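You operate a simulated robot arm through the tools that you are given. There is no shell and no other tool.

You are at the controls of a simulated two-armed robot. One attempt, no reset.

JOB
Carry the carry tray with both arms and set it on the carton end of the tube bench.

It is judged by the outcome, as a careful person would: the job done as asked, and still so three seconds after it is handed in. It fails if anything else is knocked over, pushed out of place, dropped, spilled or broken.

ROBOT AND FRAMES
Two 7-joint arms with two-finger parallel grippers on one trunk, on a base that moves. Base frame: it is fixed to the floor where the robot stands at the start and does not move with it; the origin is under the middle of the robot, x ahead of it, y to its left, z up. Lengths are in mm, angles in degrees, forces in N, time in s.
The left shoulder is at the start at [70, 163, 1120], the right one opposite. With the tool pointing down near the work surface each hand reaches from about 380 to 880 mm from the robot's upright axis, wherever it stands, measured 20 degrees to its own side. Places, roughly: carry tray [750, 2250, 750]; carton end of the tube bench [-3700, 3100, 800]. Payload 3.43 kg a hand.
Tool frame (each hand has its own): the origin (TCP) lies between the finger pads and is the grasp point; the fingertips stand 34 mm ahead of it; z points along the fingers, y is the line along which they close. The gripper opens to 128 mm. The fingers are 24 mm wide and 12 mm thick; the gripper's body (48 by 130 mm) begins 96 mm behind the TCP.
Orientation is told as [roll, pitch, yaw] about the base's x, y, z axes, in that order, counted from this pose: with the fingers straight down and closing along the base's y, the tool's x points along the base's -x, its y along +y and its z along -z.

CONTROLS
- The arms move only by the tool servo_tool. It takes "left_moves", "right_moves" or both (then of equal length, played together; a hand with none holds still); each is a list of rows, each a list of 7 numbers: the shift along the tool's x, y, z in mm, then the turn, a rotation vector about the tool's x, y, z in rad, then the opening, from 0 (shut) to 1 (fully open). In form: [[tx, ty, tz, ax, ay, az, jaw], ...]. A call has 1 to 20 rows; each row shifts and turns the commanded pose from where the row before left it, along the tool's axes as they then stand. Each row takes 0.2 s and may step no farther than 50 mm and 8.6 degrees from the row before; otherwise, or with a gripper value out of range, the whole call is refused. A pose out of reach is approached as far as the arm can. The call stops where the force on the tool passes 40 N (or 10 N more than at its start, if that is more) or the arm is blocked; 0.2 s more then pass. Each finger travels about 153 mm/s and halts on what it meets, pressing with about 27 N; the grip force reading is that of the motor and also rises with nothing between the fingers. The clock runs only during rows and for 0.2 s after the last one: add rows that do not move to give the fingers time. The reply holds the time, the measured pose of the TCP, the force on the tool along the base axes, the opening and the grip force, in the units named above and with some noise, with the torque about the TCP (base axes, N m) and any sound that the robot's microphone picked up, and new pictures: "show" is both (left out), scene, wrist or none (wrist: the cameras of the hands that moved).
- Cameras (640 x 400 px; columns grow to the right, rows downward): "scene" is now at [155.8, 6.1, 1360]; the picture's right is [-0.01, -1.00, 0.00], its down [-0.48, 0.00, -0.88] and it looks along [0.88, -0.01, -0.48] (base axes); focal length 292 px, centre (320, 200). "left" rides on the left gripper at [76, 11, -160] in its tool frame; the picture's right is [-0.15, 0.99, 0.00], its down [-0.88, -0.13, -0.46] and it looks along [-0.45, -0.07, 0.89] (tool axes); focal length 234 px, centre (320, 200). "right" rides on the right gripper at [76, -11, -160] in its tool frame; the picture's right is [0.15, 0.99, 0.00], its down [-0.88, 0.13, -0.46] and it looks along [-0.45, 0.07, 0.89] (tool axes); focal length 234 px, centre (320, 200). There is no depth. A picture from a camera that has moved, and an enlarged one, comes with that camera's place and axes in the base frame and with its lens. The place of the scene camera against the robot may be out by one fixed shift of up to 25 mm in any direction.
- move_column(by): slides the trunk up (or, below 0, down) by that many mm; the arms and the scene camera ride with it, the base frame stays. It gives what a move gives, with no picture.
- steer(legs): drives the robot by 1 to 6 legs, each [ahead, left, turn to the left] in mm, mm and degrees, along the robot's own axes; the way and the turn of a leg run together, so that a leg with both is an arc; at most 1500 mm and 180 degrees a leg. The arms and the cameras ride along, it lands a little off, and it stops where it bumps. It gives what a move gives, and a new picture of the scene camera.
- turn_head(pan, tilt): turns the head with the scene camera to pan (to the left, within 86 degrees either way) and tilt (down, from -29 to 69), counted from straight ahead of the robot. It gives what a move gives, and a new picture of the scene camera.
- inspect(camera, box): a new picture of the part [left, top, right, bottom] of that camera's present view, enlarged. The clock stands still meanwhile.
- close_job(): hands the job in; it is judged then, once.

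Nothing tells you exact positions but the pictures and the camera data. Unless the task says otherwise, let go and move clear before handing in.

The tools are called after "Call:" by a JSON object that holds its "fn" and its "kwargs". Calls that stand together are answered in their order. servo_tool: Moves the arms, as the interface text tells. Its arguments: {"type":"object","properties":{"left_moves":{"type":"array"},"right_moves":{"type":"array"},"show":{"type":"string","enum":["both","scene","wrist","none"]}},"required":[]} The other tools are called the same way: move_column (by) moves the trunk up or down; steer (legs) drives the base; turn_head (pan, tilt) turns the head that bears the scene camera; inspect (camera, box) takes an enlarged picture of a part of a camera's view; close_job () hands the job in.

At the start:

```text
time: 0.0
left_position: [674.2, 260.6, 1091.6]
left_ee_rot: [0.1, 0.0, 0.1]
left_force: [-0.6, -1.0, -0.2]
left_moment: [-0.02, -0.02, 0.01]
left_opening: 127.9
left_grip_force: 0.0
right_position: [629.1, -287.5, 1200.2]
right_ee_rot: [-0.1, 0.0, -0.1]
right_force: [0.0, -1.1, -0.3]
right_moment: [-0.03, 0.01, 0.0]
right_opening: 128.5
right_grip_force: 0.0
trunk travel left (down, up): [-600.0, 340.0]
robot x, y, heading: [0.0, 1.9, 0.0]
head pan, tilt (commanded): [-0.4, 28.9]
```

scene: 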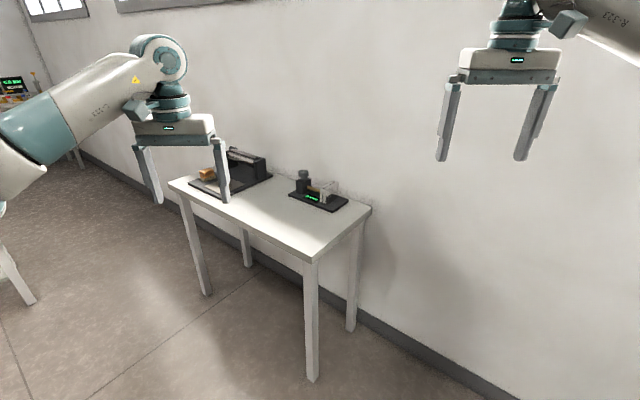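
right: 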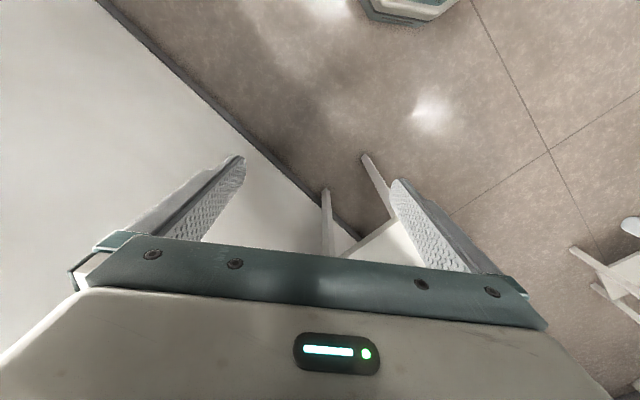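
left: 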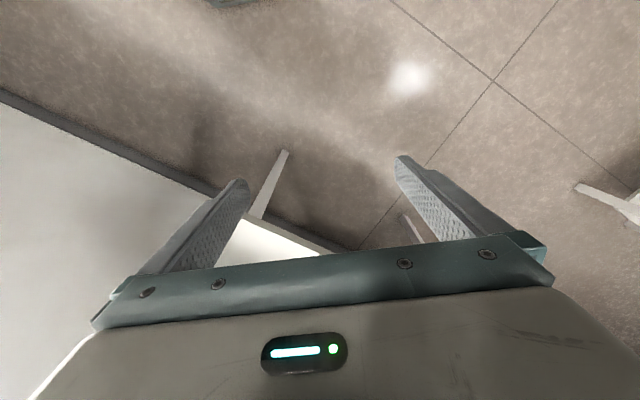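

I see a small white table with instruments ahead of the robot and a bench further to the left. The carry tray should be to the left at about [750, 2250, 750], so I look around before moving.

Call:
{"fn": "turn_head", "kwargs": {"pan": 70, "tilt": 20}}

```text
time: 1.4
left_position: [674.5, 260.2, 1091.0]
left_ee_rot: [0.1, -0.1, 0.0]
left_force: [0.1, -0.1, 0.0]
left_moment: [0.0, -0.01, 0.02]
left_opening: 127.9
left_grip_force: 0.1
right_position: [628.8, -288.4, 1200.3]
right_ee_rot: [0.0, -0.1, 0.1]
right_force: [-0.7, 0.5, -0.9]
right_moment: [-0.02, -0.01, -0.03]
right_opening: 128.0
right_grip_force: 0.0
trunk travel left (down, up): [-600.0, 340.0]
robot x, y, heading: [-4.2, 2.3, 0.1]
head pan, tilt (commanded): [70.0, 20.0]
camera scene: at [96.8, 94.2, 1374.3], right [0.94, -0.34, 0.0], down [-0.12, -0.32, -0.94], along [0.32, 0.88, -0.34], focal length 292 px, centre (320, 200)
```

scene: 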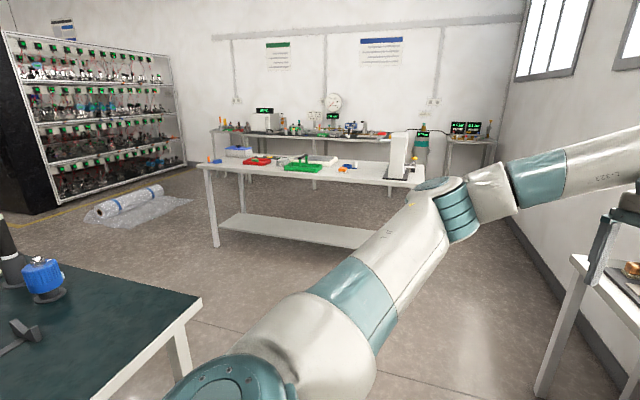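

The middle table with trays on it, near [750, 2250], probably holds the carry tray. I enlarge that part of the view, then look further left.

Call:
{"fn": "inspect", "kwargs": {"camera": "scene", "box": [190, 120, 450, 260]}}

Call:
{"fn": "inspect", "kwargs": {"camera": "scene", "box": [0, 100, 220, 240]}}

```text
2.46 times, centred on (320, 190) of scene
camera zoom: at [96.8, 94.2, 1374.3], right [0.94, -0.34, 0.0], down [-0.12, -0.32, -0.94], along [0.32, 0.88, -0.34], focal length 720 px, centre (320, 225)
```

zoom: 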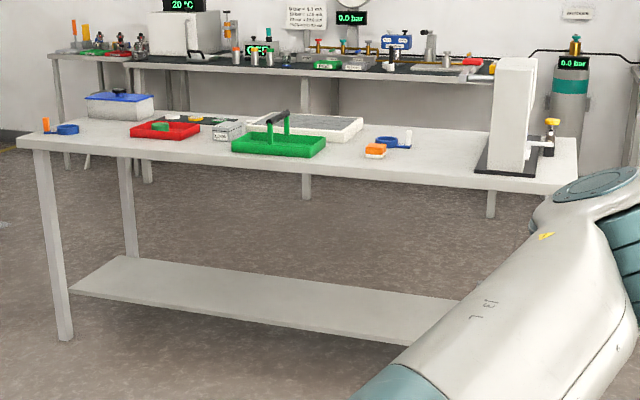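

```text
2.86 times, centred on (110, 170) of scene
camera zoom: at [96.8, 94.2, 1374.3], right [0.94, -0.34, 0.0], down [-0.12, -0.32, -0.94], along [0.32, 0.88, -0.34], focal length 836 px, centre (920, 286)
```

zoom: 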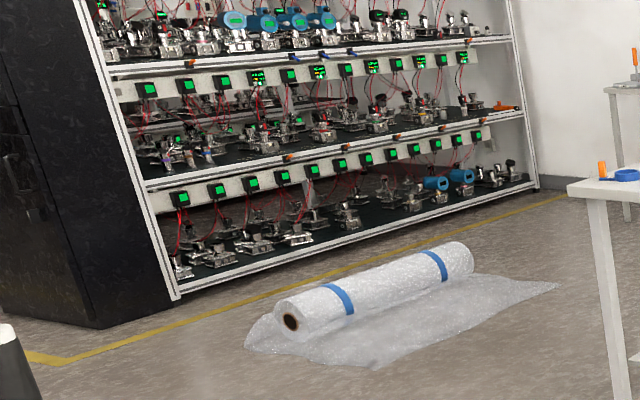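

The green tray with a handle on the middle table lies closest to the stated tray position, but I want a nearer look. First I check the rest of the room to the left so I can plan a path.

Call:
{"fn": "turn_head", "kwargs": {"pan": 86, "tilt": 35}}

Call:
{"fn": "turn_head", "kwargs": {"pan": 30, "tilt": 40}}

```text
time: 2.2
left_position: [672.7, 258.9, 1091.2]
left_ee_rot: [0.1, -0.1, 0.0]
left_force: [0.5, -0.7, 0.8]
left_moment: [0.0, -0.02, -0.01]
left_opening: 127.9
left_grip_force: 0.1
right_position: [628.0, -288.5, 1199.9]
right_ee_rot: [0.1, 0.0, 0.0]
right_force: [-0.8, 0.5, -1.0]
right_moment: [-0.02, -0.02, 0.01]
right_opening: 128.0
right_grip_force: 0.0
trunk travel left (down, up): [-600.0, 340.0]
robot x, y, heading: [0.3, -1.8, 0.0]
head pan, tilt (commanded): [85.9, 35.0]
camera scene: at [71.2, 94.5, 1350.6], right [1.0, -0.07, 0.0], down [-0.04, -0.57, -0.82], along [0.06, 0.82, -0.57], focal length 292 px, centre (320, 200)
```

scene: 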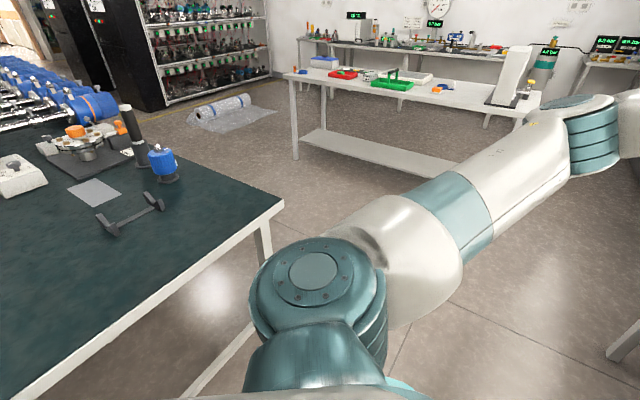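

```text
time: 3.5
left_position: [673.2, 259.5, 1091.2]
left_ee_rot: [0.0, 0.0, 0.0]
left_force: [0.3, -0.7, -0.2]
left_moment: [-0.01, 0.01, 0.02]
left_opening: 127.9
left_grip_force: 0.1
right_position: [628.2, -287.3, 1201.3]
right_ee_rot: [0.0, 0.0, 0.0]
right_force: [0.6, 0.1, 0.2]
right_moment: [-0.03, 0.01, -0.01]
right_opening: 127.8
right_grip_force: 0.0
trunk travel left (down, up): [-600.0, 340.0]
robot x, y, heading: [-0.7, -1.1, -0.3]
head pan, tilt (commanded): [30.0, 40.0]
camera scene: at [138.5, 49.3, 1342.9], right [0.5, -0.87, 0.0], down [-0.56, -0.32, -0.77], along [0.66, 0.38, -0.64], focal length 292 px, centre (320, 200)
```

scene: 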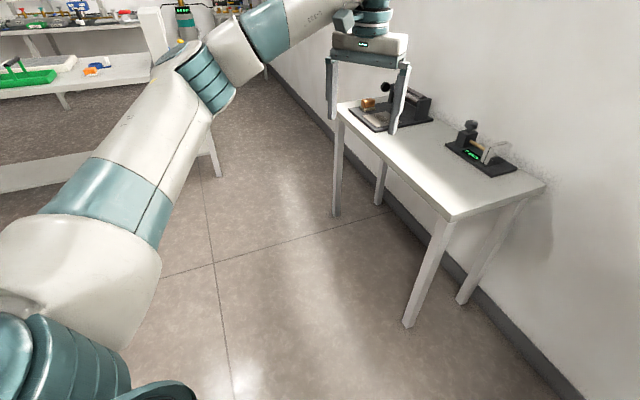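

The room's furniture is turned about 55° to my base frame; the target table lies ahead once I face about 55° left, with the dark bench close on my left. I turn in place first and look again.

Call:
{"fn": "steer", "kwargs": {"legs": [[0, 0, 55]]}}

Call:
{"fn": "turn_head", "kwargs": {"pan": 0, "tilt": 20}}

Call:
{"fn": "turn_head", "kwargs": {"pan": 60, "tilt": 15}}

```text
time: 6.3
left_position: [162.6, 704.1, 1091.7]
left_ee_rot: [0.1, 0.0, 55.9]
left_force: [0.1, 0.3, -0.6]
left_moment: [0.02, -0.05, 0.0]
left_opening: 127.9
left_grip_force: 0.1
right_position: [589.9, 359.7, 1199.9]
right_ee_rot: [0.0, 0.1, 55.9]
right_force: [0.4, 0.2, 0.5]
right_moment: [-0.03, -0.03, 0.0]
right_opening: 128.1
right_grip_force: 0.0
trunk travel left (down, up): [-600.0, 340.0]
robot x, y, heading: [1.2, 2.3, 55.9]
head pan, tilt (commanded): [30.0, 40.0]
camera scene: at [48.7, 133.3, 1342.9], right [1.0, -0.07, 0.0], down [-0.05, -0.64, -0.77], along [0.05, 0.76, -0.64], focal length 292 px, centre (320, 200)
```

scene: 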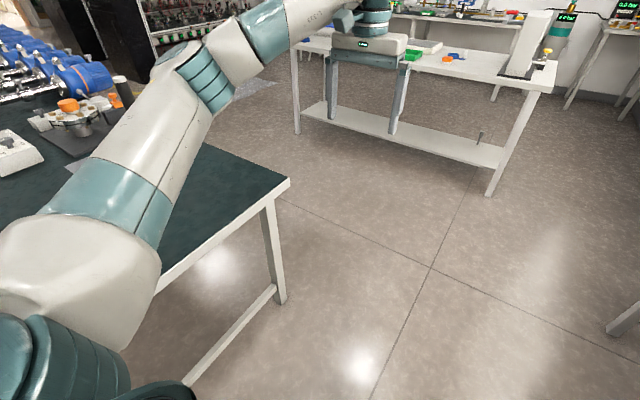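

```text
time: 7.3
left_position: [162.1, 702.8, 1091.8]
left_ee_rot: [0.0, 0.0, 56.0]
left_force: [0.2, 0.6, -1.1]
left_moment: [0.01, 0.02, 0.02]
left_opening: 127.9
left_grip_force: 0.0
right_position: [591.4, 359.1, 1200.8]
right_ee_rot: [0.0, 0.0, 55.9]
right_force: [-0.2, 0.4, 0.1]
right_moment: [0.03, 0.05, -0.03]
right_opening: 128.1
right_grip_force: 0.0
trunk travel left (down, up): [-600.0, 340.0]
robot x, y, heading: [0.6, -0.6, 55.9]
head pan, tilt (commanded): [0.0, 20.0]
camera scene: at [94.9, 125.6, 1374.3], right [0.83, -0.56, 0.0], down [-0.19, -0.28, -0.94], along [0.53, 0.78, -0.34], focal length 292 px, centre (320, 200)
```

scene: 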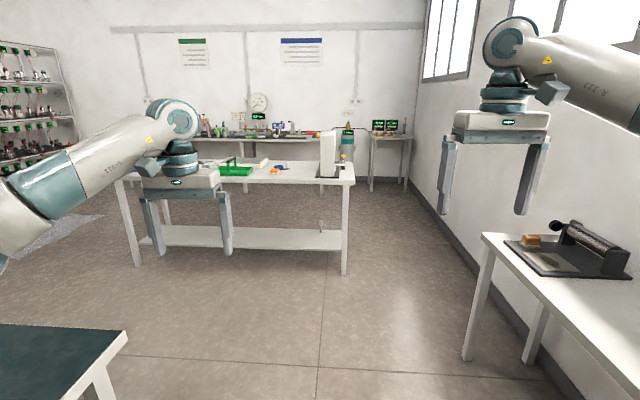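

```text
time: 8.6
left_position: [162.3, 702.2, 1092.1]
left_ee_rot: [0.0, 0.0, 55.9]
left_force: [0.5, -0.3, 0.1]
left_moment: [-0.01, -0.01, 0.0]
left_opening: 128.3
left_grip_force: 0.0
right_position: [590.4, 359.6, 1200.0]
right_ee_rot: [0.0, 0.1, 55.9]
right_force: [-0.5, 0.9, 0.3]
right_moment: [0.01, -0.04, 0.01]
right_opening: 128.0
right_grip_force: 0.0
trunk travel left (down, up): [-600.0, 340.0]
robot x, y, heading: [3.5, 4.9, 56.1]
head pan, tilt (commanded): [60.0, 15.0]
camera scene: at [2.0, 132.5, 1382.5], right [0.9, 0.44, 0.0], down [0.11, -0.23, -0.97], along [-0.42, 0.87, -0.26], focal length 292 px, centre (320, 200)
```

scene: 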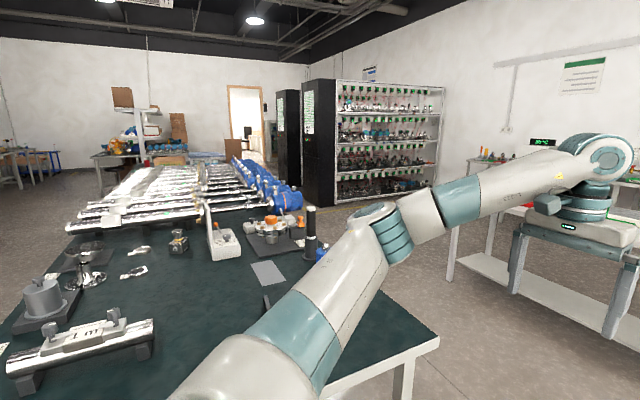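

The dark bench carries a long row of tubes, and the stated goal projects to its far end near the brown cartons. I enlarge that area.

Call:
{"fn": "inspect", "kwargs": {"camera": "scene", "box": [60, 70, 320, 230]}}

Call:
{"fn": "inspect", "kwargs": {"camera": "scene", "box": [90, 100, 250, 200]}}

```text
2.46 times, centred on (190, 150) of scene
camera zoom: at [2.0, 132.5, 1382.5], right [0.9, 0.44, 0.0], down [0.11, -0.23, -0.97], along [-0.42, 0.87, -0.26], focal length 720 px, centre (640, 323)
```

zoom: 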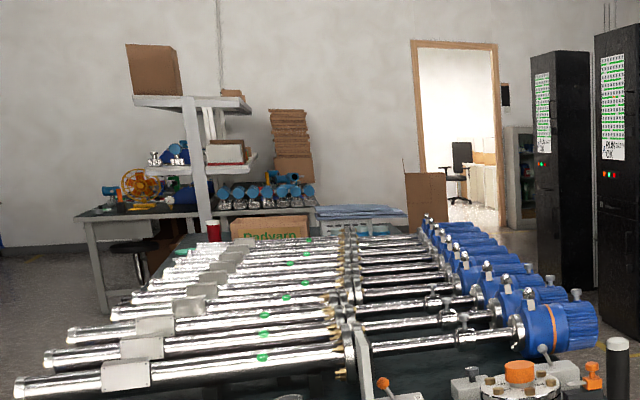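

```text
4.00 times, centred on (170, 150) of scene
camera zoom: at [2.0, 132.5, 1382.5], right [0.9, 0.44, 0.0], down [0.11, -0.23, -0.97], along [-0.42, 0.87, -0.26], focal length 1170 px, centre (920, 400)
```

zoom: 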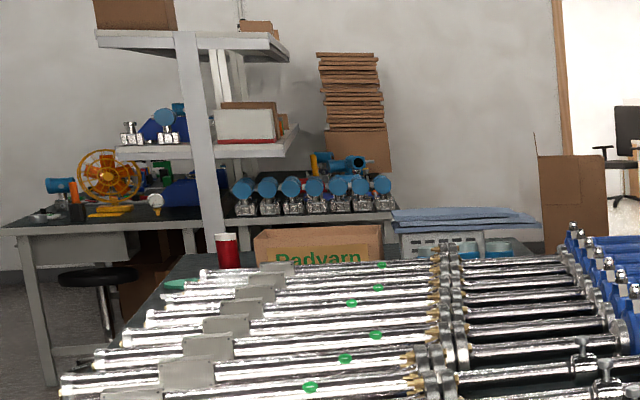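

The goal spot is at the far end of the dark bench, next to the brown carton. First I drive to the table with the green tray: ahead 1300 mm, then left 650 mm.

Call:
{"fn": "steer", "kwargs": {"legs": [[1250, 0, 0], [0, 650, 0]]}}

Call:
{"fn": "turn_head", "kwargs": {"pan": 0, "tilt": 35}}

```text
time: 18.1
left_position: [313.7, 2091.9, 1091.5]
left_ee_rot: [0.0, 0.0, 56.1]
left_force: [0.2, 0.5, 0.4]
left_moment: [0.03, 0.02, -0.01]
left_opening: 127.9
left_grip_force: 0.1
right_position: [741.6, 1748.5, 1199.9]
right_ee_rot: [0.0, 0.1, 55.9]
right_force: [0.3, -0.3, 0.0]
right_moment: [0.0, -0.02, -0.01]
right_opening: 127.9
right_grip_force: 0.0
trunk travel left (down, up): [-600.0, 340.0]
robot x, y, heading: [149.1, 1386.4, 56.0]
head pan, tilt (commanded): [60.0, 15.0]
camera scene: at [153.2, 1520.8, 1382.5], right [0.9, 0.44, 0.0], down [0.11, -0.23, -0.97], along [-0.42, 0.87, -0.26], focal length 292 px, centre (320, 200)
```

scene: 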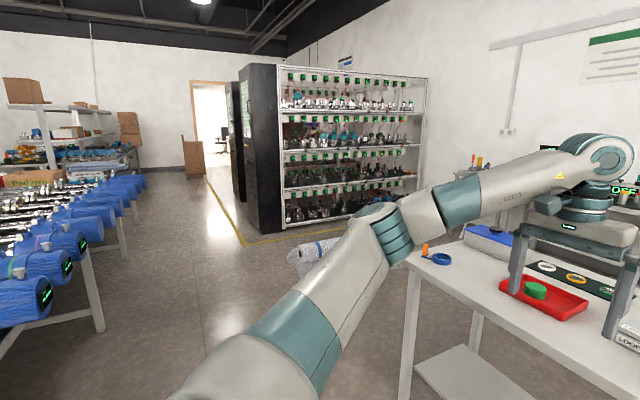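

```text
time: 19.4
left_position: [312.8, 2092.9, 1090.0]
left_ee_rot: [0.1, 0.0, 56.0]
left_force: [0.9, -0.3, 0.5]
left_moment: [0.02, -0.01, -0.04]
left_opening: 127.8
left_grip_force: 0.0
right_position: [742.0, 1749.2, 1200.3]
right_ee_rot: [0.0, 0.0, 56.0]
right_force: [0.2, 0.1, -0.1]
right_moment: [-0.01, 0.01, 0.04]
right_opening: 128.1
right_grip_force: 0.1
trunk travel left (down, up): [-600.0, 340.0]
robot x, y, heading: [150.4, 1390.9, 55.9]
head pan, tilt (commanded): [0.0, 35.0]
camera scene: at [243.4, 1509.9, 1350.5], right [0.83, -0.56, 0.0], down [-0.32, -0.48, -0.82], along [0.46, 0.68, -0.57], focal length 292 px, centre (320, 200)
```

scene: 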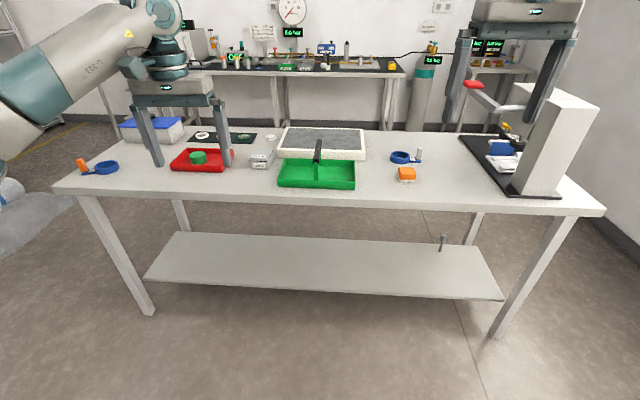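

Call:
{"fn": "inspect", "kwargs": {"camera": "scene", "box": [160, 110, 440, 220]}}

Call:
{"fn": "inspect", "kwargs": {"camera": "scene", "box": [240, 120, 400, 200]}}

```text
2.29 times, centred on (300, 165) of scene
camera zoom: at [243.4, 1509.9, 1350.5], right [0.83, -0.56, 0.0], down [-0.32, -0.48, -0.82], along [0.46, 0.68, -0.57], focal length 668 px, centre (366, 280)
```

zoom: 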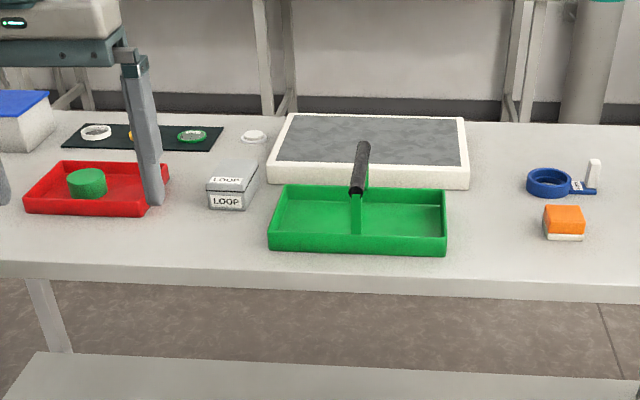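

```text
4.00 times, centred on (320, 160) of scene
camera zoom: at [243.4, 1509.9, 1350.5], right [0.83, -0.56, 0.0], down [-0.32, -0.48, -0.82], along [0.46, 0.68, -0.57], focal length 1170 px, centre (320, 360)
```

zoom: 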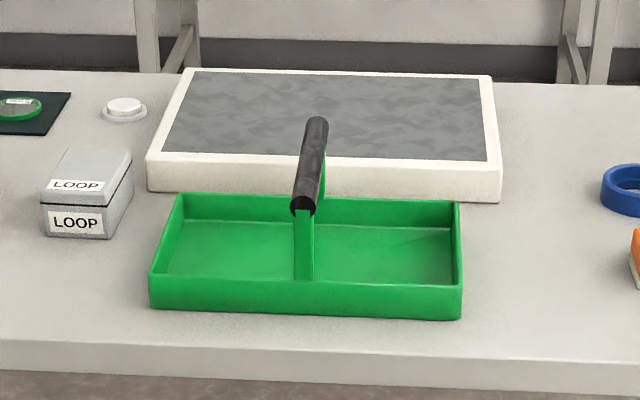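

The green carry tray (about 280 × 150 mm, 39 mm high, central handle, empty) stands on the table roughly 1.1 m ahead, with the LOOP box to its left and a white tray behind. I square up to the table by about 3° and drive closer.

Call:
{"fn": "steer", "kwargs": {"legs": [[0, 0, -3], [420, 60, 0]]}}

Call:
{"fn": "turn_head", "kwargs": {"pan": 0, "tilt": 50}}

```text
time: 22.4
left_position: [552.6, 2452.8, 1091.1]
left_ee_rot: [0.0, 0.0, 53.0]
left_force: [0.9, 0.1, 0.5]
left_moment: [-0.02, 0.0, 0.01]
left_opening: 127.9
left_grip_force: 0.1
right_position: [963.5, 2087.4, 1200.0]
right_ee_rot: [0.0, 0.0, 53.0]
right_force: [0.2, 0.1, -0.7]
right_moment: [-0.05, -0.02, 0.02]
right_opening: 128.2
right_grip_force: 0.1
trunk travel left (down, up): [-600.0, 340.0]
robot x, y, heading: [359.0, 1756.0, 52.9]
head pan, tilt (commanded): [0.0, 35.0]
camera scene: at [453.3, 1875.9, 1350.5], right [0.8, -0.6, 0.0], down [-0.34, -0.46, -0.82], along [0.49, 0.65, -0.57], focal length 292 px, centre (320, 200)
```

scene: 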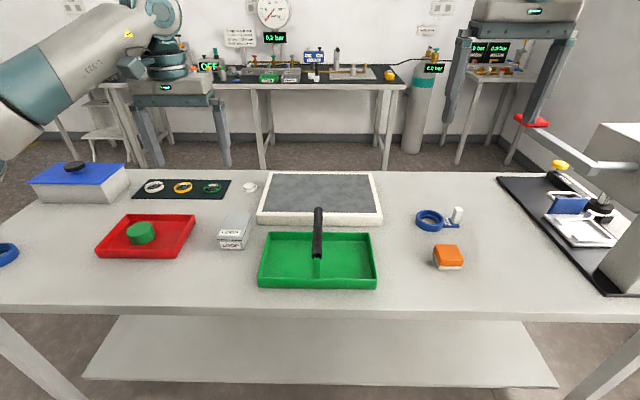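

```text
time: 23.2
left_position: [553.0, 2452.6, 1092.0]
left_ee_rot: [0.1, 0.1, 53.0]
left_force: [0.8, 0.6, 1.3]
left_moment: [-0.01, 0.02, 0.02]
left_opening: 127.9
left_grip_force: 0.2
right_position: [963.2, 2087.9, 1200.2]
right_ee_rot: [0.0, -0.1, 52.9]
right_force: [-0.5, -0.2, -0.1]
right_moment: [0.0, 0.01, -0.03]
right_opening: 128.1
right_grip_force: 0.0
trunk travel left (down, up): [-600.0, 340.0]
robot x, y, heading: [359.1, 1761.2, 52.9]
head pan, tilt (commanded): [0.0, 50.0]
camera scene: at [446.6, 1867.0, 1328.8], right [0.8, -0.6, 0.0], down [-0.46, -0.61, -0.64], along [0.39, 0.51, -0.77], focal length 292 px, centre (320, 200)
```

scene: 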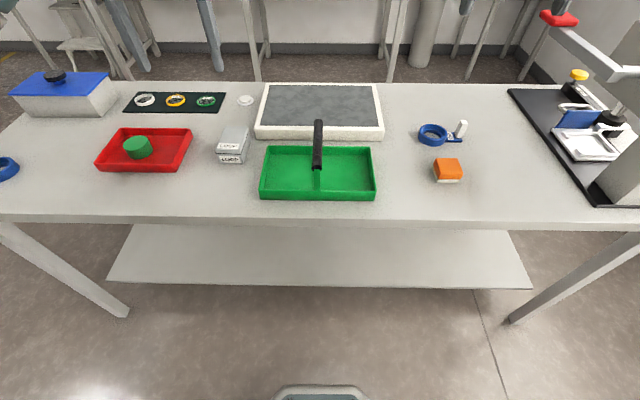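

Everything lines up: the tray centre is about 667 mm ahead and level with my midline, its short walls about 137 mm to each side. I bring both hands above the two short walls with jaws half open, still well above the tray.

Call:
{"fn": "servo_tool", "kwargs": {"left_moves": [[0.7, -21.2, 21.8, 0, 0, 0, 0.5], [0.7, -21.2, 21.8, 0, 0, 0, 0.5], [0.7, -21.2, 21.8, 0, 0, 0, 0.5], [0.7, -21.2, 21.8, 0, 0, 0, 0.5], [0.7, -21.2, 21.8, 0, 0, 0, 0.5], [0.7, -21.2, 21.8, 0, 0, 0, 0.5]], "right_moves": [[-6.7, 25, 40, 0, 0, 0, 0.5], [-6.7, 25, 40, 0, 0, 0, 0.5], [-6.7, 25, 40, 0, 0, 0, 0.5], [-6.7, 25, 40, 0, 0, 0, 0.5], [-6.7, 25, 40, 0, 0, 0, 0.5], [-6.7, 25, 40, 0, 0, 0, 0.5]]}}

```text
time: 24.6
left_position: [652.6, 2375.5, 959.3]
left_ee_rot: [0.0, 0.1, 53.1]
left_force: [0.0, 1.0, -0.5]
left_moment: [-0.03, 0.01, 0.02]
left_opening: 64.2
left_grip_force: 0.1
right_position: [866.1, 2211.1, 961.3]
right_ee_rot: [0.1, 0.1, 53.0]
right_force: [-0.6, 0.5, -0.2]
right_moment: [-0.02, 0.05, 0.0]
right_opening: 63.8
right_grip_force: 0.1
trunk travel left (down, up): [-600.0, 340.0]
robot x, y, heading: [357.0, 1759.0, 53.0]
head pan, tilt (commanded): [0.0, 50.0]
camera scene: at [447.5, 1868.5, 1328.6], right [0.8, -0.6, 0.0], down [-0.46, -0.61, -0.64], along [0.39, 0.51, -0.77], focal length 292 px, centre (320, 200)
camera right: at [830.5, 2142.7, 1120.5], right [-0.88, 0.48, 0.0], down [0.43, 0.78, 0.45], along [0.22, 0.4, -0.89], focal length 234 px, centre (320, 200)
camera left: at [598.7, 2322.3, 1120.1], right [-0.7, 0.71, 0.0], down [0.63, 0.63, 0.45], along [0.32, 0.32, -0.89], focal length 234 px, centre (320, 200)
```

scene: 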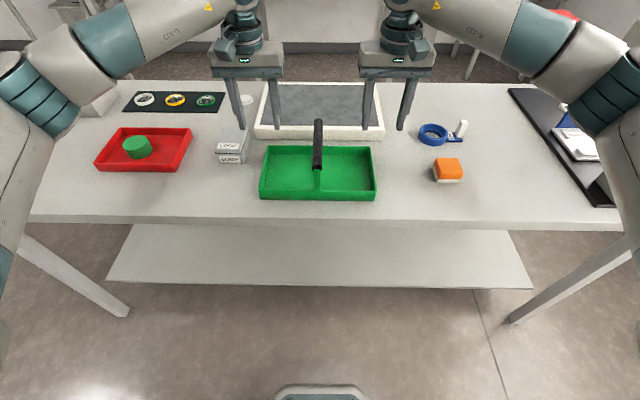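
right: 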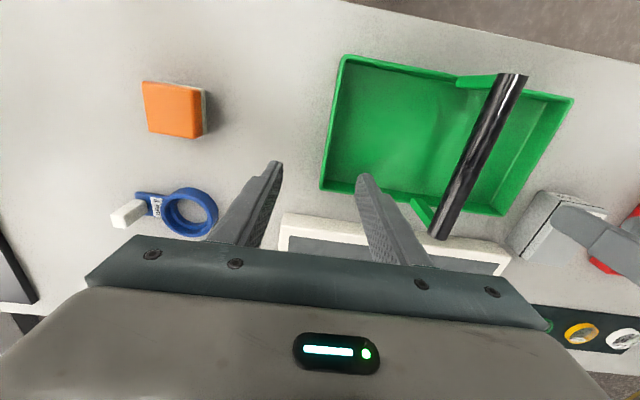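
left: 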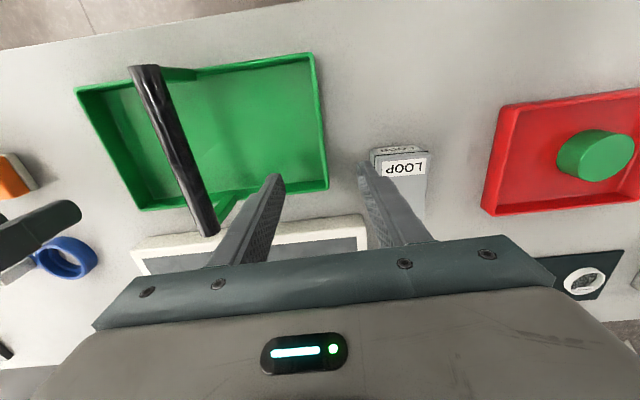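

Both wrist cameras agree: the tray's rim is near z = 832, its centre about 643 mm ahead and 9 mm to the left, so the hands must come back some 25 mm. I lower them to just above the rim.

Call:
{"fn": "servo_tool", "kwargs": {"left_moves": [[8.9, 1.5, 20, 0, 0, 0.006, 0.5], [8.9, 1.5, 20, 0, 0, 0.006, 0.5], [8.8, 1.5, 20, 0, 0, 0.005, 0.5], [0, 0, 16, 0, 0, 0, 0.5]], "right_moves": [[8, 3.4, 20, 0, 0, 0.006, 0.5], [8, 3.4, 20, 0, 0, 0.006, 0.5], [8, 3.4, 20, 0, 0, 0.005, 0.5], [0, 0, 18, 0, 0, 0, 0.5]]}}

```text
time: 25.6
left_position: [632.8, 2356.6, 883.0]
left_ee_rot: [0.0, 0.0, 52.1]
left_force: [1.1, 0.0, 0.2]
left_moment: [-0.03, 0.0, 0.02]
left_opening: 64.0
left_grip_force: 0.2
right_position: [846.2, 2196.4, 880.4]
right_ee_rot: [0.0, 0.1, 52.0]
right_force: [-0.2, 0.5, 0.0]
right_moment: [-0.03, 0.01, 0.03]
right_opening: 64.2
right_grip_force: 0.0
trunk travel left (down, up): [-600.0, 340.0]
robot x, y, heading: [355.2, 1761.8, 52.9]
head pan, tilt (commanded): [0.0, 50.0]
camera scene: at [447.2, 1867.8, 1328.7], right [0.8, -0.6, 0.0], down [-0.46, -0.61, -0.64], along [0.39, 0.51, -0.77], focal length 292 px, centre (320, 200)
camera right: at [808.7, 2129.7, 1040.7], right [-0.87, 0.49, 0.0], down [0.44, 0.77, 0.45], along [0.22, 0.4, -0.89], focal length 234 px, centre (320, 200)
camera left: at [577.0, 2303.4, 1044.4], right [-0.69, 0.72, 0.0], down [0.64, 0.61, 0.46], along [0.33, 0.31, -0.89], focal length 234 px, centre (320, 200)
```

scene: 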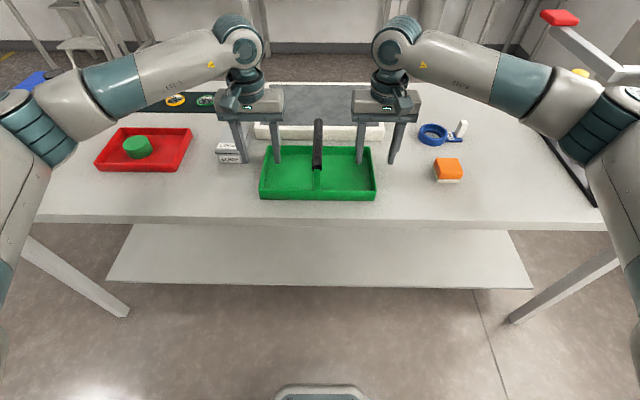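
right: 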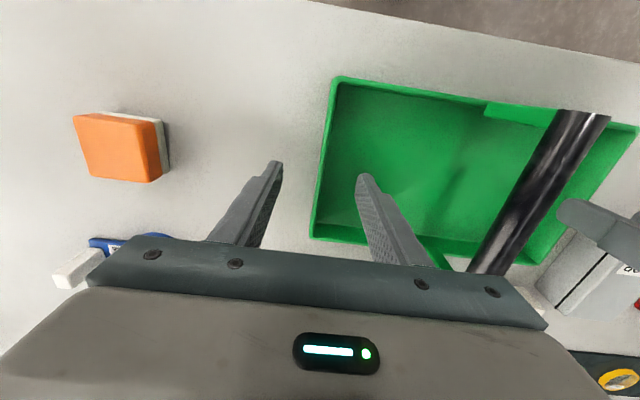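
left: 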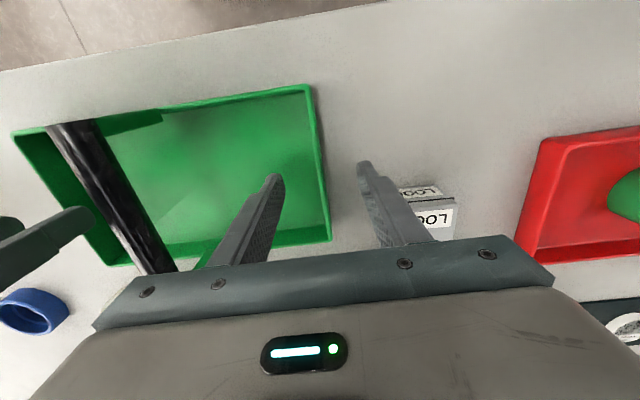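

The short walls sit between the open fingers of both hands. I make small sideways corrections and lower until the fingertips are about 25 mm below the rim.

Call:
{"fn": "servo_tool", "kwargs": {"left_moves": [[-2, -1.5, 6, 0, 0, 0, 0.5], [-2, -1.5, 6, 0, 0, 0, 0.5], [0, 0, 10, 0, 0, 0, 0.5], [0, 0, 10, 0, 0, 0, 0.5], [0, 0, 8, 0, 0, 0, 0.5]], "right_moves": [[0, 3, 5, 0, 0, 0, 0.5], [0, 3, 5, 0, 0, 0, 0.5], [0, 0, 10, 0, 0, 0, 0.5], [0, 0, 10, 0, 0, 0, 0.5], [0, 0, 8, 0, 0, 0, 0.5]]}}

```text
time: 26.8
left_position: [635.7, 2355.8, 845.1]
left_ee_rot: [0.0, 0.0, 52.0]
left_force: [-0.6, 0.7, 0.3]
left_moment: [-0.03, 0.01, -0.01]
left_opening: 64.1
left_grip_force: 0.1
right_position: [840.3, 2201.8, 845.3]
right_ee_rot: [0.0, 0.0, 52.0]
right_force: [-0.4, 1.2, 0.9]
right_moment: [0.02, 0.03, -0.01]
right_opening: 63.9
right_grip_force: 0.1
trunk travel left (down, up): [-600.0, 340.0]
robot x, y, heading: [351.9, 1759.2, 53.0]
head pan, tilt (commanded): [0.0, 50.0]
camera scene: at [446.7, 1867.1, 1328.8], right [0.8, -0.6, 0.0], down [-0.46, -0.61, -0.64], along [0.39, 0.51, -0.77], focal length 292 px, centre (320, 200)
camera right: at [802.5, 2133.9, 1004.3], right [-0.87, 0.49, 0.0], down [0.44, 0.77, 0.46], along [0.22, 0.4, -0.89], focal length 234 px, centre (320, 200)
camera left: at [580.8, 2304.1, 1005.4], right [-0.69, 0.72, 0.0], down [0.64, 0.61, 0.46], along [0.33, 0.31, -0.89], focal length 234 px, centre (320, 200)
```

scene: 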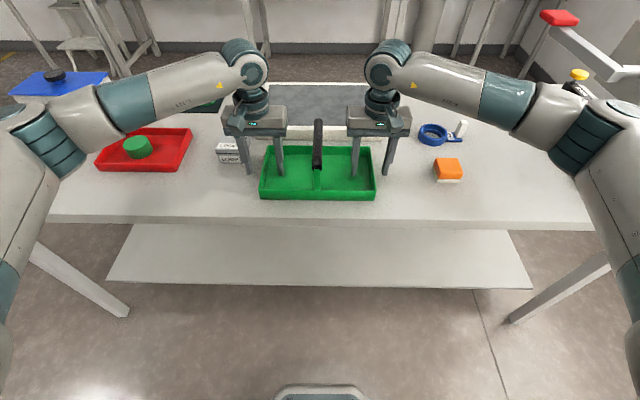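
right: 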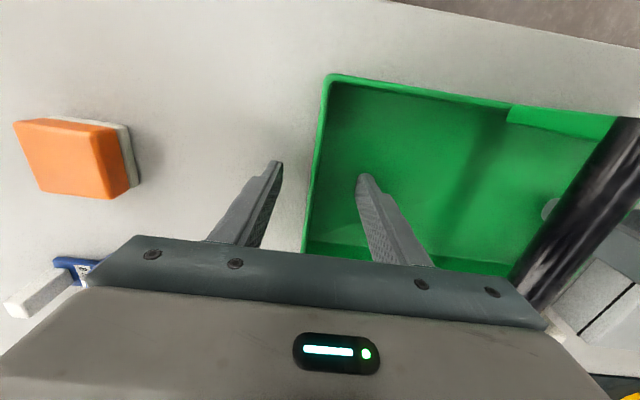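
left: 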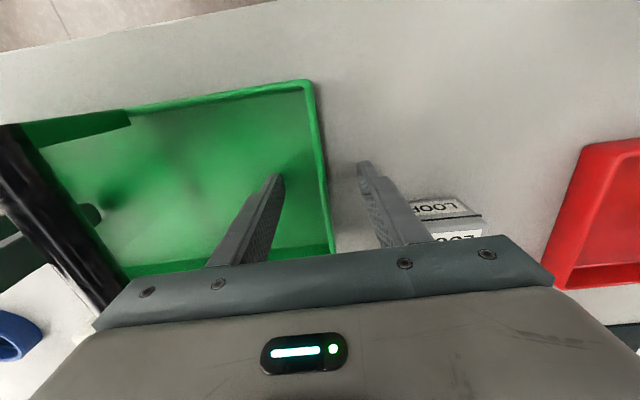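

Fingers straddle both walls and nothing has been touched yet. I check the depth in an enlarged view.

Call:
{"fn": "inspect", "kwargs": {"camera": "scene", "box": [220, 90, 420, 215]}}

Call:
{"fn": "inspect", "kwargs": {"camera": "left", "box": [200, 60, 480, 260]}}

```text
3.20 times, centred on (320, 152) of scene
camera zoom: at [446.7, 1867.1, 1328.8], right [0.8, -0.6, 0.0], down [-0.46, -0.61, -0.64], along [0.39, 0.51, -0.77], focal length 936 px, centre (320, 352)
```

zoom: 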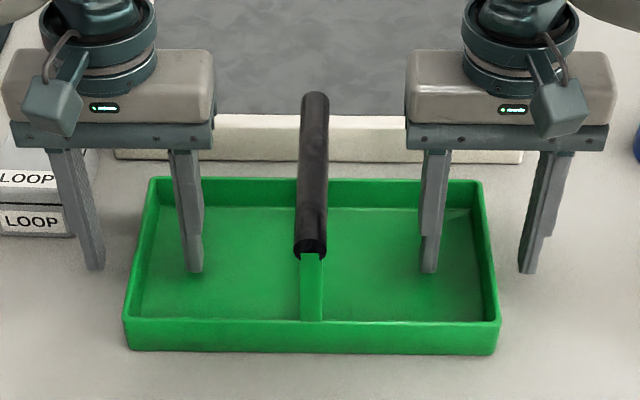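

```text
2.00 times, centred on (340, 160) of left
camera zoom: at [580.8, 2304.1, 1005.4], right [-0.69, 0.72, 0.0], down [0.64, 0.61, 0.46], along [0.33, 0.31, -0.89], focal length 468 px, centre (280, 280)
```

zoom: 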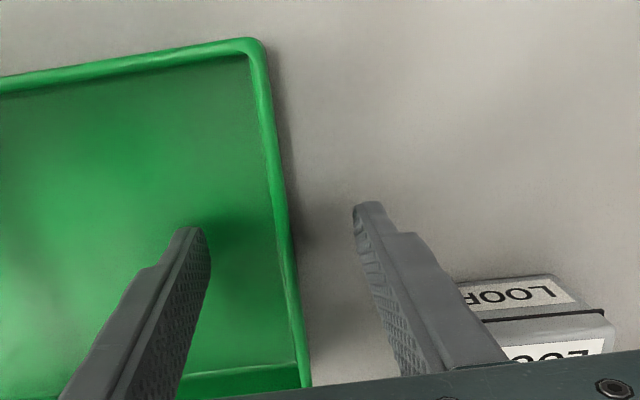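

The depth looks right, with a little spare room above the tray floor. I go 4 mm lower and close both grippers together.

Call:
{"fn": "servo_tool", "kwargs": {"left_moves": [[0, 0, 4, 0, 0, 0, 0.5], [0, 0, 0, 0, 0, 0, 0.3], [0, 0, 0, 0, 0, 0, 0.15], [0, 0, 0, 0, 0, 0, 0.0], [0, 0, 0, 0, 0, 0, 0.0], [0, 0, 0, 0, 0, 0, 0.0]], "right_moves": [[0, 0, 4, 0, 0, 0, 0.5], [0, 0, 0, 0, 0, 0, 0.3], [0, 0, 0, 0, 0, 0, 0.15], [0, 0, 0, 0, 0, 0, 0.0], [0, 0, 0, 0, 0, 0, 0.0], [0, 0, 0, 0, 0, 0, 0.0]]}}

```text
time: 28.1
left_position: [634.3, 2359.3, 840.9]
left_ee_rot: [0.4, -0.1, 52.4]
left_force: [-2.2, 1.0, 1.2]
left_moment: [-0.35, -0.31, -0.32]
left_opening: 4.7
left_grip_force: 27.5
right_position: [843.9, 2198.3, 841.4]
right_ee_rot: [-0.4, 0.0, 51.7]
right_force: [1.3, -1.7, 1.7]
right_moment: [0.09, 0.48, 0.3]
right_opening: 4.8
right_grip_force: 27.1
trunk travel left (down, up): [-600.0, 340.0]
robot x, y, heading: [357.9, 1757.0, 52.9]
head pan, tilt (commanded): [0.0, 50.0]
stopped in row 6 (right hand): the force on the tool passed its limit at 41 N (the readings are from after the stop); the commanded pose is now the measured one
camera scene: at [446.2, 1866.5, 1328.8], right [0.8, -0.6, 0.0], down [-0.46, -0.61, -0.64], along [0.39, 0.51, -0.77], focal length 292 px, centre (320, 200)
camera right: at [805.2, 2132.7, 1000.5], right [-0.87, 0.5, -0.01], down [0.44, 0.77, 0.45], along [0.23, 0.39, -0.89], focal length 234 px, centre (320, 200)
camera left: at [579.3, 2305.9, 1001.4], right [-0.69, 0.72, 0.01], down [0.64, 0.62, 0.45], along [0.32, 0.32, -0.89], focal length 234 px, centre (320, 200)
```

scene: 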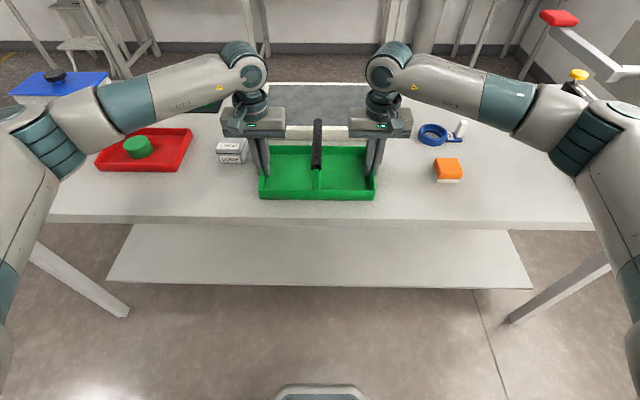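
right: 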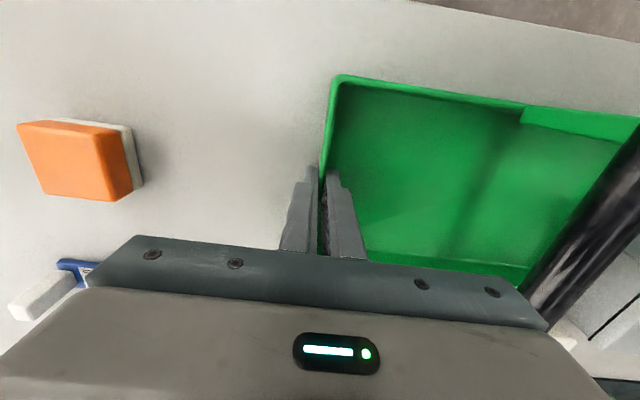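
left: 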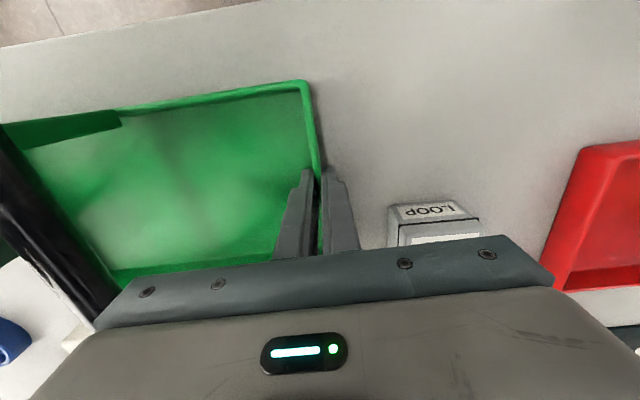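

Both walls are held (about 4.7 mm thick, 27 N grip each). I lift with the trunk, a little first, to keep both hands in step.

Call:
{"fn": "move_column", "kwargs": {"by": 25}}

Call:
{"fn": "inspect", "kwargs": {"camera": "scene", "box": [220, 90, 420, 215]}}

```text
time: 28.8
left_position: [635.3, 2360.0, 865.0]
left_ee_rot: [0.4, 0.1, 52.4]
left_force: [-1.4, 1.4, -1.6]
left_moment: [-0.36, -0.38, -0.3]
left_opening: 4.8
left_grip_force: 27.2
right_position: [844.6, 2199.2, 865.4]
right_ee_rot: [-0.3, 0.1, 51.8]
right_force: [1.6, -1.8, -1.5]
right_moment: [0.31, 0.38, 0.29]
right_opening: 4.8
right_grip_force: 26.7
trunk travel left (down, up): [-625.0, 315.0]
robot x, y, heading: [358.7, 1756.6, 53.1]
head pan, tilt (commanded): [0.0, 50.0]
```

```text
3.20 times, centred on (320, 152) of scene
camera zoom: at [447.3, 1868.0, 1353.6], right [0.8, -0.6, 0.0], down [-0.46, -0.61, -0.64], along [0.39, 0.51, -0.77], focal length 936 px, centre (320, 352)
```

zoom: 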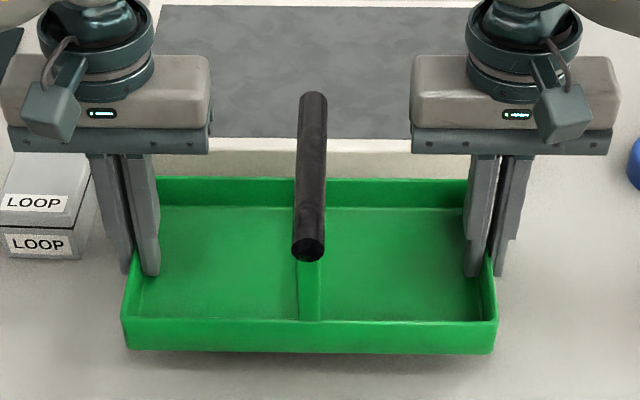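

The tray is clear of the table and level. I lift it further, then back straight away from the table.

Call:
{"fn": "move_column", "kwargs": {"by": 150}}

Call:
{"fn": "steer", "kwargs": {"legs": [[-500, 0, 0]]}}

```text
time: 30.6
left_position: [633.3, 2359.5, 1013.7]
left_ee_rot: [0.4, 0.0, 52.4]
left_force: [-3.1, 2.5, -1.2]
left_moment: [-0.32, -0.35, -0.29]
left_opening: 4.4
left_grip_force: 27.1
right_position: [843.4, 2198.4, 1015.6]
right_ee_rot: [-0.4, 0.2, 51.7]
right_force: [3.0, -3.2, -1.8]
right_moment: [0.28, 0.34, 0.26]
right_opening: 4.8
right_grip_force: 27.7
trunk travel left (down, up): [-775.0, 165.0]
robot x, y, heading: [355.0, 1759.7, 53.0]
head pan, tilt (commanded): [0.0, 50.0]
```

```text
time: 33.5
left_position: [333.7, 1960.5, 1014.7]
left_ee_rot: [0.5, 0.1, 52.4]
left_force: [-4.3, 2.6, -1.4]
left_moment: [-0.24, -0.3, -0.29]
left_opening: 4.6
left_grip_force: 26.7
right_position: [543.3, 1800.3, 1014.4]
right_ee_rot: [-0.4, 0.1, 51.8]
right_force: [4.7, -3.2, -2.0]
right_moment: [0.23, 0.31, 0.27]
right_opening: 4.9
right_grip_force: 27.4
trunk travel left (down, up): [-775.0, 165.0]
robot x, y, heading: [56.8, 1361.9, 53.0]
head pan, tilt (commanded): [0.0, 50.0]
camera scene: at [147.4, 1469.0, 1503.6], right [0.8, -0.6, 0.0], down [-0.46, -0.61, -0.64], along [0.38, 0.51, -0.77], focal length 292 px, centre (320, 200)
```

scene: 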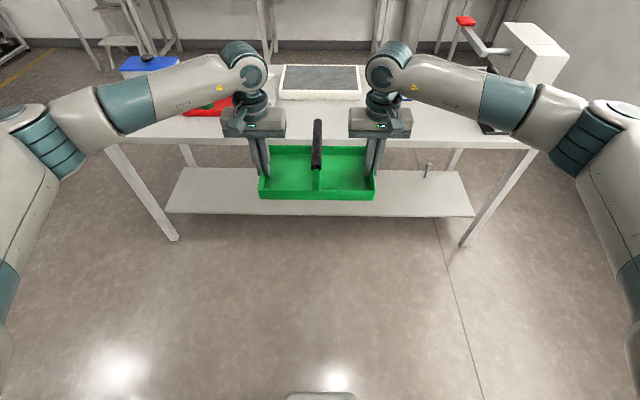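

I hold the tray clear of the table. Now I look left along the aisle to plan the drive to the bench's far end.

Call:
{"fn": "turn_head", "kwargs": {"pan": 86, "tilt": 25}}

Call:
{"fn": "inspect", "kwargs": {"camera": "scene", "box": [0, 50, 320, 250]}}

```text
time: 35.1
left_position: [332.8, 1960.9, 1015.3]
left_ee_rot: [0.4, 0.1, 52.6]
left_force: [-1.8, 0.6, -1.9]
left_moment: [-0.33, -0.35, -0.3]
left_opening: 4.6
left_grip_force: 27.4
right_position: [544.2, 1802.1, 1015.0]
right_ee_rot: [-0.3, 0.0, 51.7]
right_force: [1.4, -1.6, -1.2]
right_moment: [0.37, 0.36, 0.28]
right_opening: 4.5
right_grip_force: 26.9
trunk travel left (down, up): [-775.0, 165.0]
robot x, y, heading: [57.2, 1359.2, 53.3]
head pan, tilt (commanded): [85.9, 25.0]
camera scene: at [31.4, 1467.3, 1541.2], right [0.65, 0.76, 0.0], down [0.32, -0.28, -0.91], along [-0.69, 0.59, -0.42], focal length 292 px, centre (320, 200)
```

scene: 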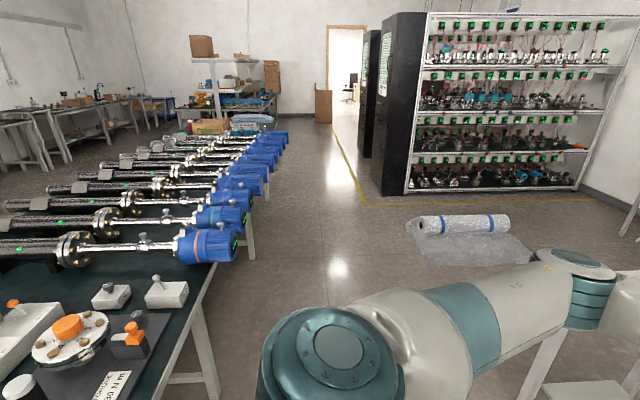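

```text
2.00 times, centred on (160, 150) of scene
camera zoom: at [31.4, 1467.3, 1541.2], right [0.65, 0.76, 0.0], down [0.32, -0.28, -0.91], along [-0.69, 0.59, -0.42], focal length 585 px, centre (640, 300)
```

zoom: 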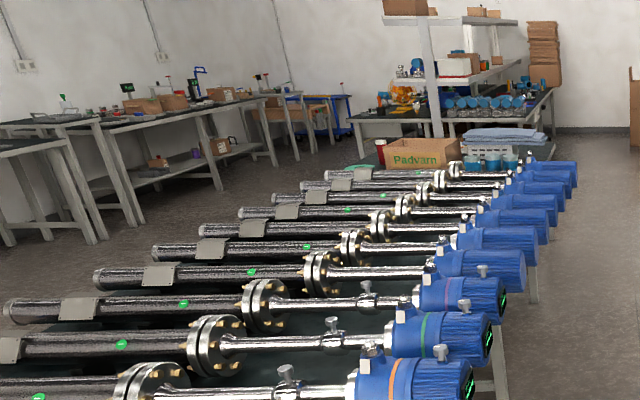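

The aisle is clear, though the blue motor heads overhang the bench close behind me. I move 220 mm forward away from them, turn left to face down the aisle, and look again.

Call:
{"fn": "steer", "kwargs": {"legs": [[200, 0, 0], [0, 0, 87]]}}

Call:
{"fn": "turn_head", "kwargs": {"pan": 0, "tilt": 20}}

```text
time: 40.4
left_position: [-409.0, 1833.1, 1015.2]
left_ee_rot: [0.4, 0.1, 139.1]
left_force: [-0.7, -1.3, -1.3]
left_moment: [0.38, -0.35, -0.28]
left_opening: 4.8
left_grip_force: 26.9
right_position: [-236.4, 2033.6, 1014.6]
right_ee_rot: [-0.3, -0.1, 138.4]
right_force: [0.9, 1.7, -2.3]
right_moment: [-0.35, 0.32, 0.29]
right_opening: 4.6
right_grip_force: 26.9
trunk travel left (down, up): [-775.0, 165.0]
robot x, y, heading: [177.0, 1519.7, 139.8]
head pan, tilt (commanded): [85.9, 25.0]
camera scene: at [87.3, 1493.4, 1541.2], right [-0.72, 0.7, 0.0], down [0.3, 0.3, -0.91], along [-0.63, -0.65, -0.42], focal length 292 px, centre (320, 200)
```

scene: 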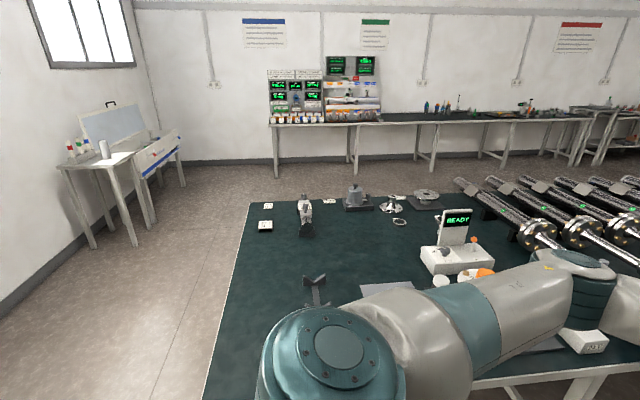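

```text
time: 42.0
left_position: [-408.7, 1831.9, 1014.4]
left_ee_rot: [0.4, 0.2, 139.2]
left_force: [-1.3, -1.0, -0.3]
left_moment: [0.35, -0.35, -0.29]
left_opening: 4.9
left_grip_force: 26.8
right_position: [-235.8, 2033.1, 1015.3]
right_ee_rot: [-0.4, 0.0, 138.4]
right_force: [0.3, 1.0, -1.1]
right_moment: [-0.33, 0.36, 0.32]
right_opening: 4.5
right_grip_force: 26.9
trunk travel left (down, up): [-775.0, 165.0]
robot x, y, heading: [173.6, 1520.9, 139.6]
head pan, tilt (commanded): [0.0, 20.0]
camera scene: at [80.5, 1619.4, 1549.3], right [0.65, 0.76, 0.0], down [0.26, -0.22, -0.94], along [-0.72, 0.61, -0.34], focal length 292 px, centre (320, 200)
```

scene: 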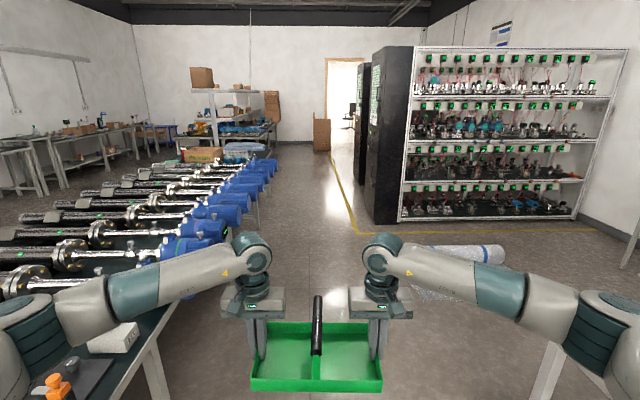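

The bench runs almost parallel to my heading about 435 mm to my left, and the aisle ahead is free. I drive down the aisle, drifting slightly right for clearance.

Call:
{"fn": "steer", "kwargs": {"legs": [[400, -150, 0], [1200, 0, 0]]}}

Call:
{"fn": "turn_head", "kwargs": {"pan": 25, "tilt": 20}}

```text
time: 50.2
left_position: [-1513.3, 2980.9, 1015.2]
left_ee_rot: [0.5, 0.0, 138.5]
left_force: [-0.9, -1.1, -1.6]
left_moment: [0.39, -0.35, -0.29]
left_opening: 4.5
left_grip_force: 27.1
right_position: [-1339.2, 3179.4, 1015.9]
right_ee_rot: [-0.4, 0.0, 137.8]
right_force: [1.4, 1.1, -1.4]
right_moment: [-0.35, 0.35, 0.29]
right_opening: 4.8
right_grip_force: 26.9
trunk travel left (down, up): [-775.0, 165.0]
robot x, y, heading: [-931.6, 2661.7, 139.1]
head pan, tilt (commanded): [0.0, 20.0]
camera scene: at [-1027.0, 2762.9, 1549.3], right [0.65, 0.76, 0.0], down [0.26, -0.22, -0.94], along [-0.71, 0.61, -0.34], focal length 292 px, centre (320, 200)
```

scene: 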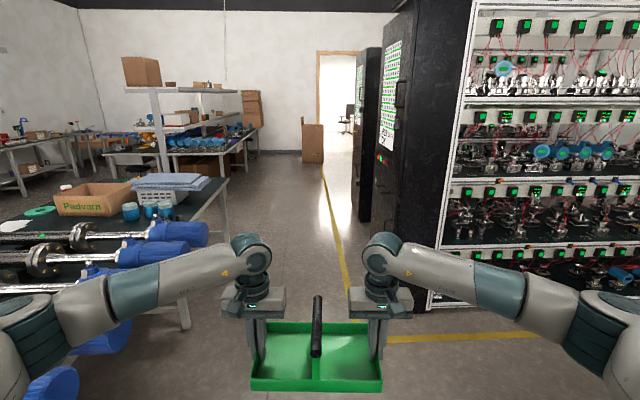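

```text
time: 51.1
left_position: [-1514.3, 2980.6, 1015.1]
left_ee_rot: [0.5, 0.0, 138.5]
left_force: [-0.6, -0.8, -1.8]
left_moment: [0.36, -0.34, -0.29]
left_opening: 4.8
left_grip_force: 26.6
right_position: [-1338.0, 3180.0, 1015.1]
right_ee_rot: [-0.4, -0.1, 137.8]
right_force: [1.2, 0.1, -1.0]
right_moment: [-0.35, 0.34, 0.35]
right_opening: 4.6
right_grip_force: 26.5
trunk travel left (down, up): [-775.0, 165.0]
robot x, y, heading: [-929.4, 2664.4, 139.2]
head pan, tilt (commanded): [25.0, 20.0]
camera scene: at [-1046.2, 2727.6, 1549.3], right [0.27, 0.96, 0.0], down [0.33, -0.09, -0.94], along [-0.9, 0.26, -0.34], focal length 292 px, centre (320, 200)
```

scene: 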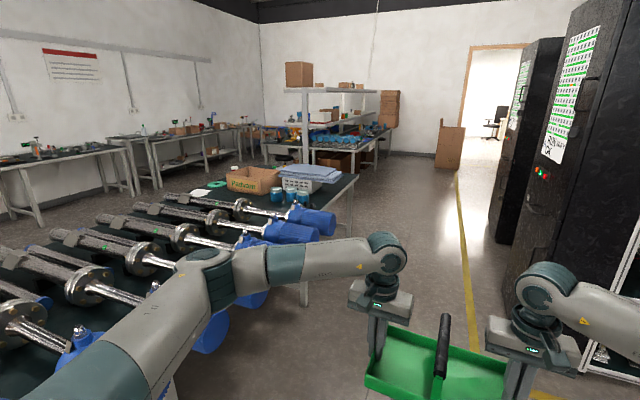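

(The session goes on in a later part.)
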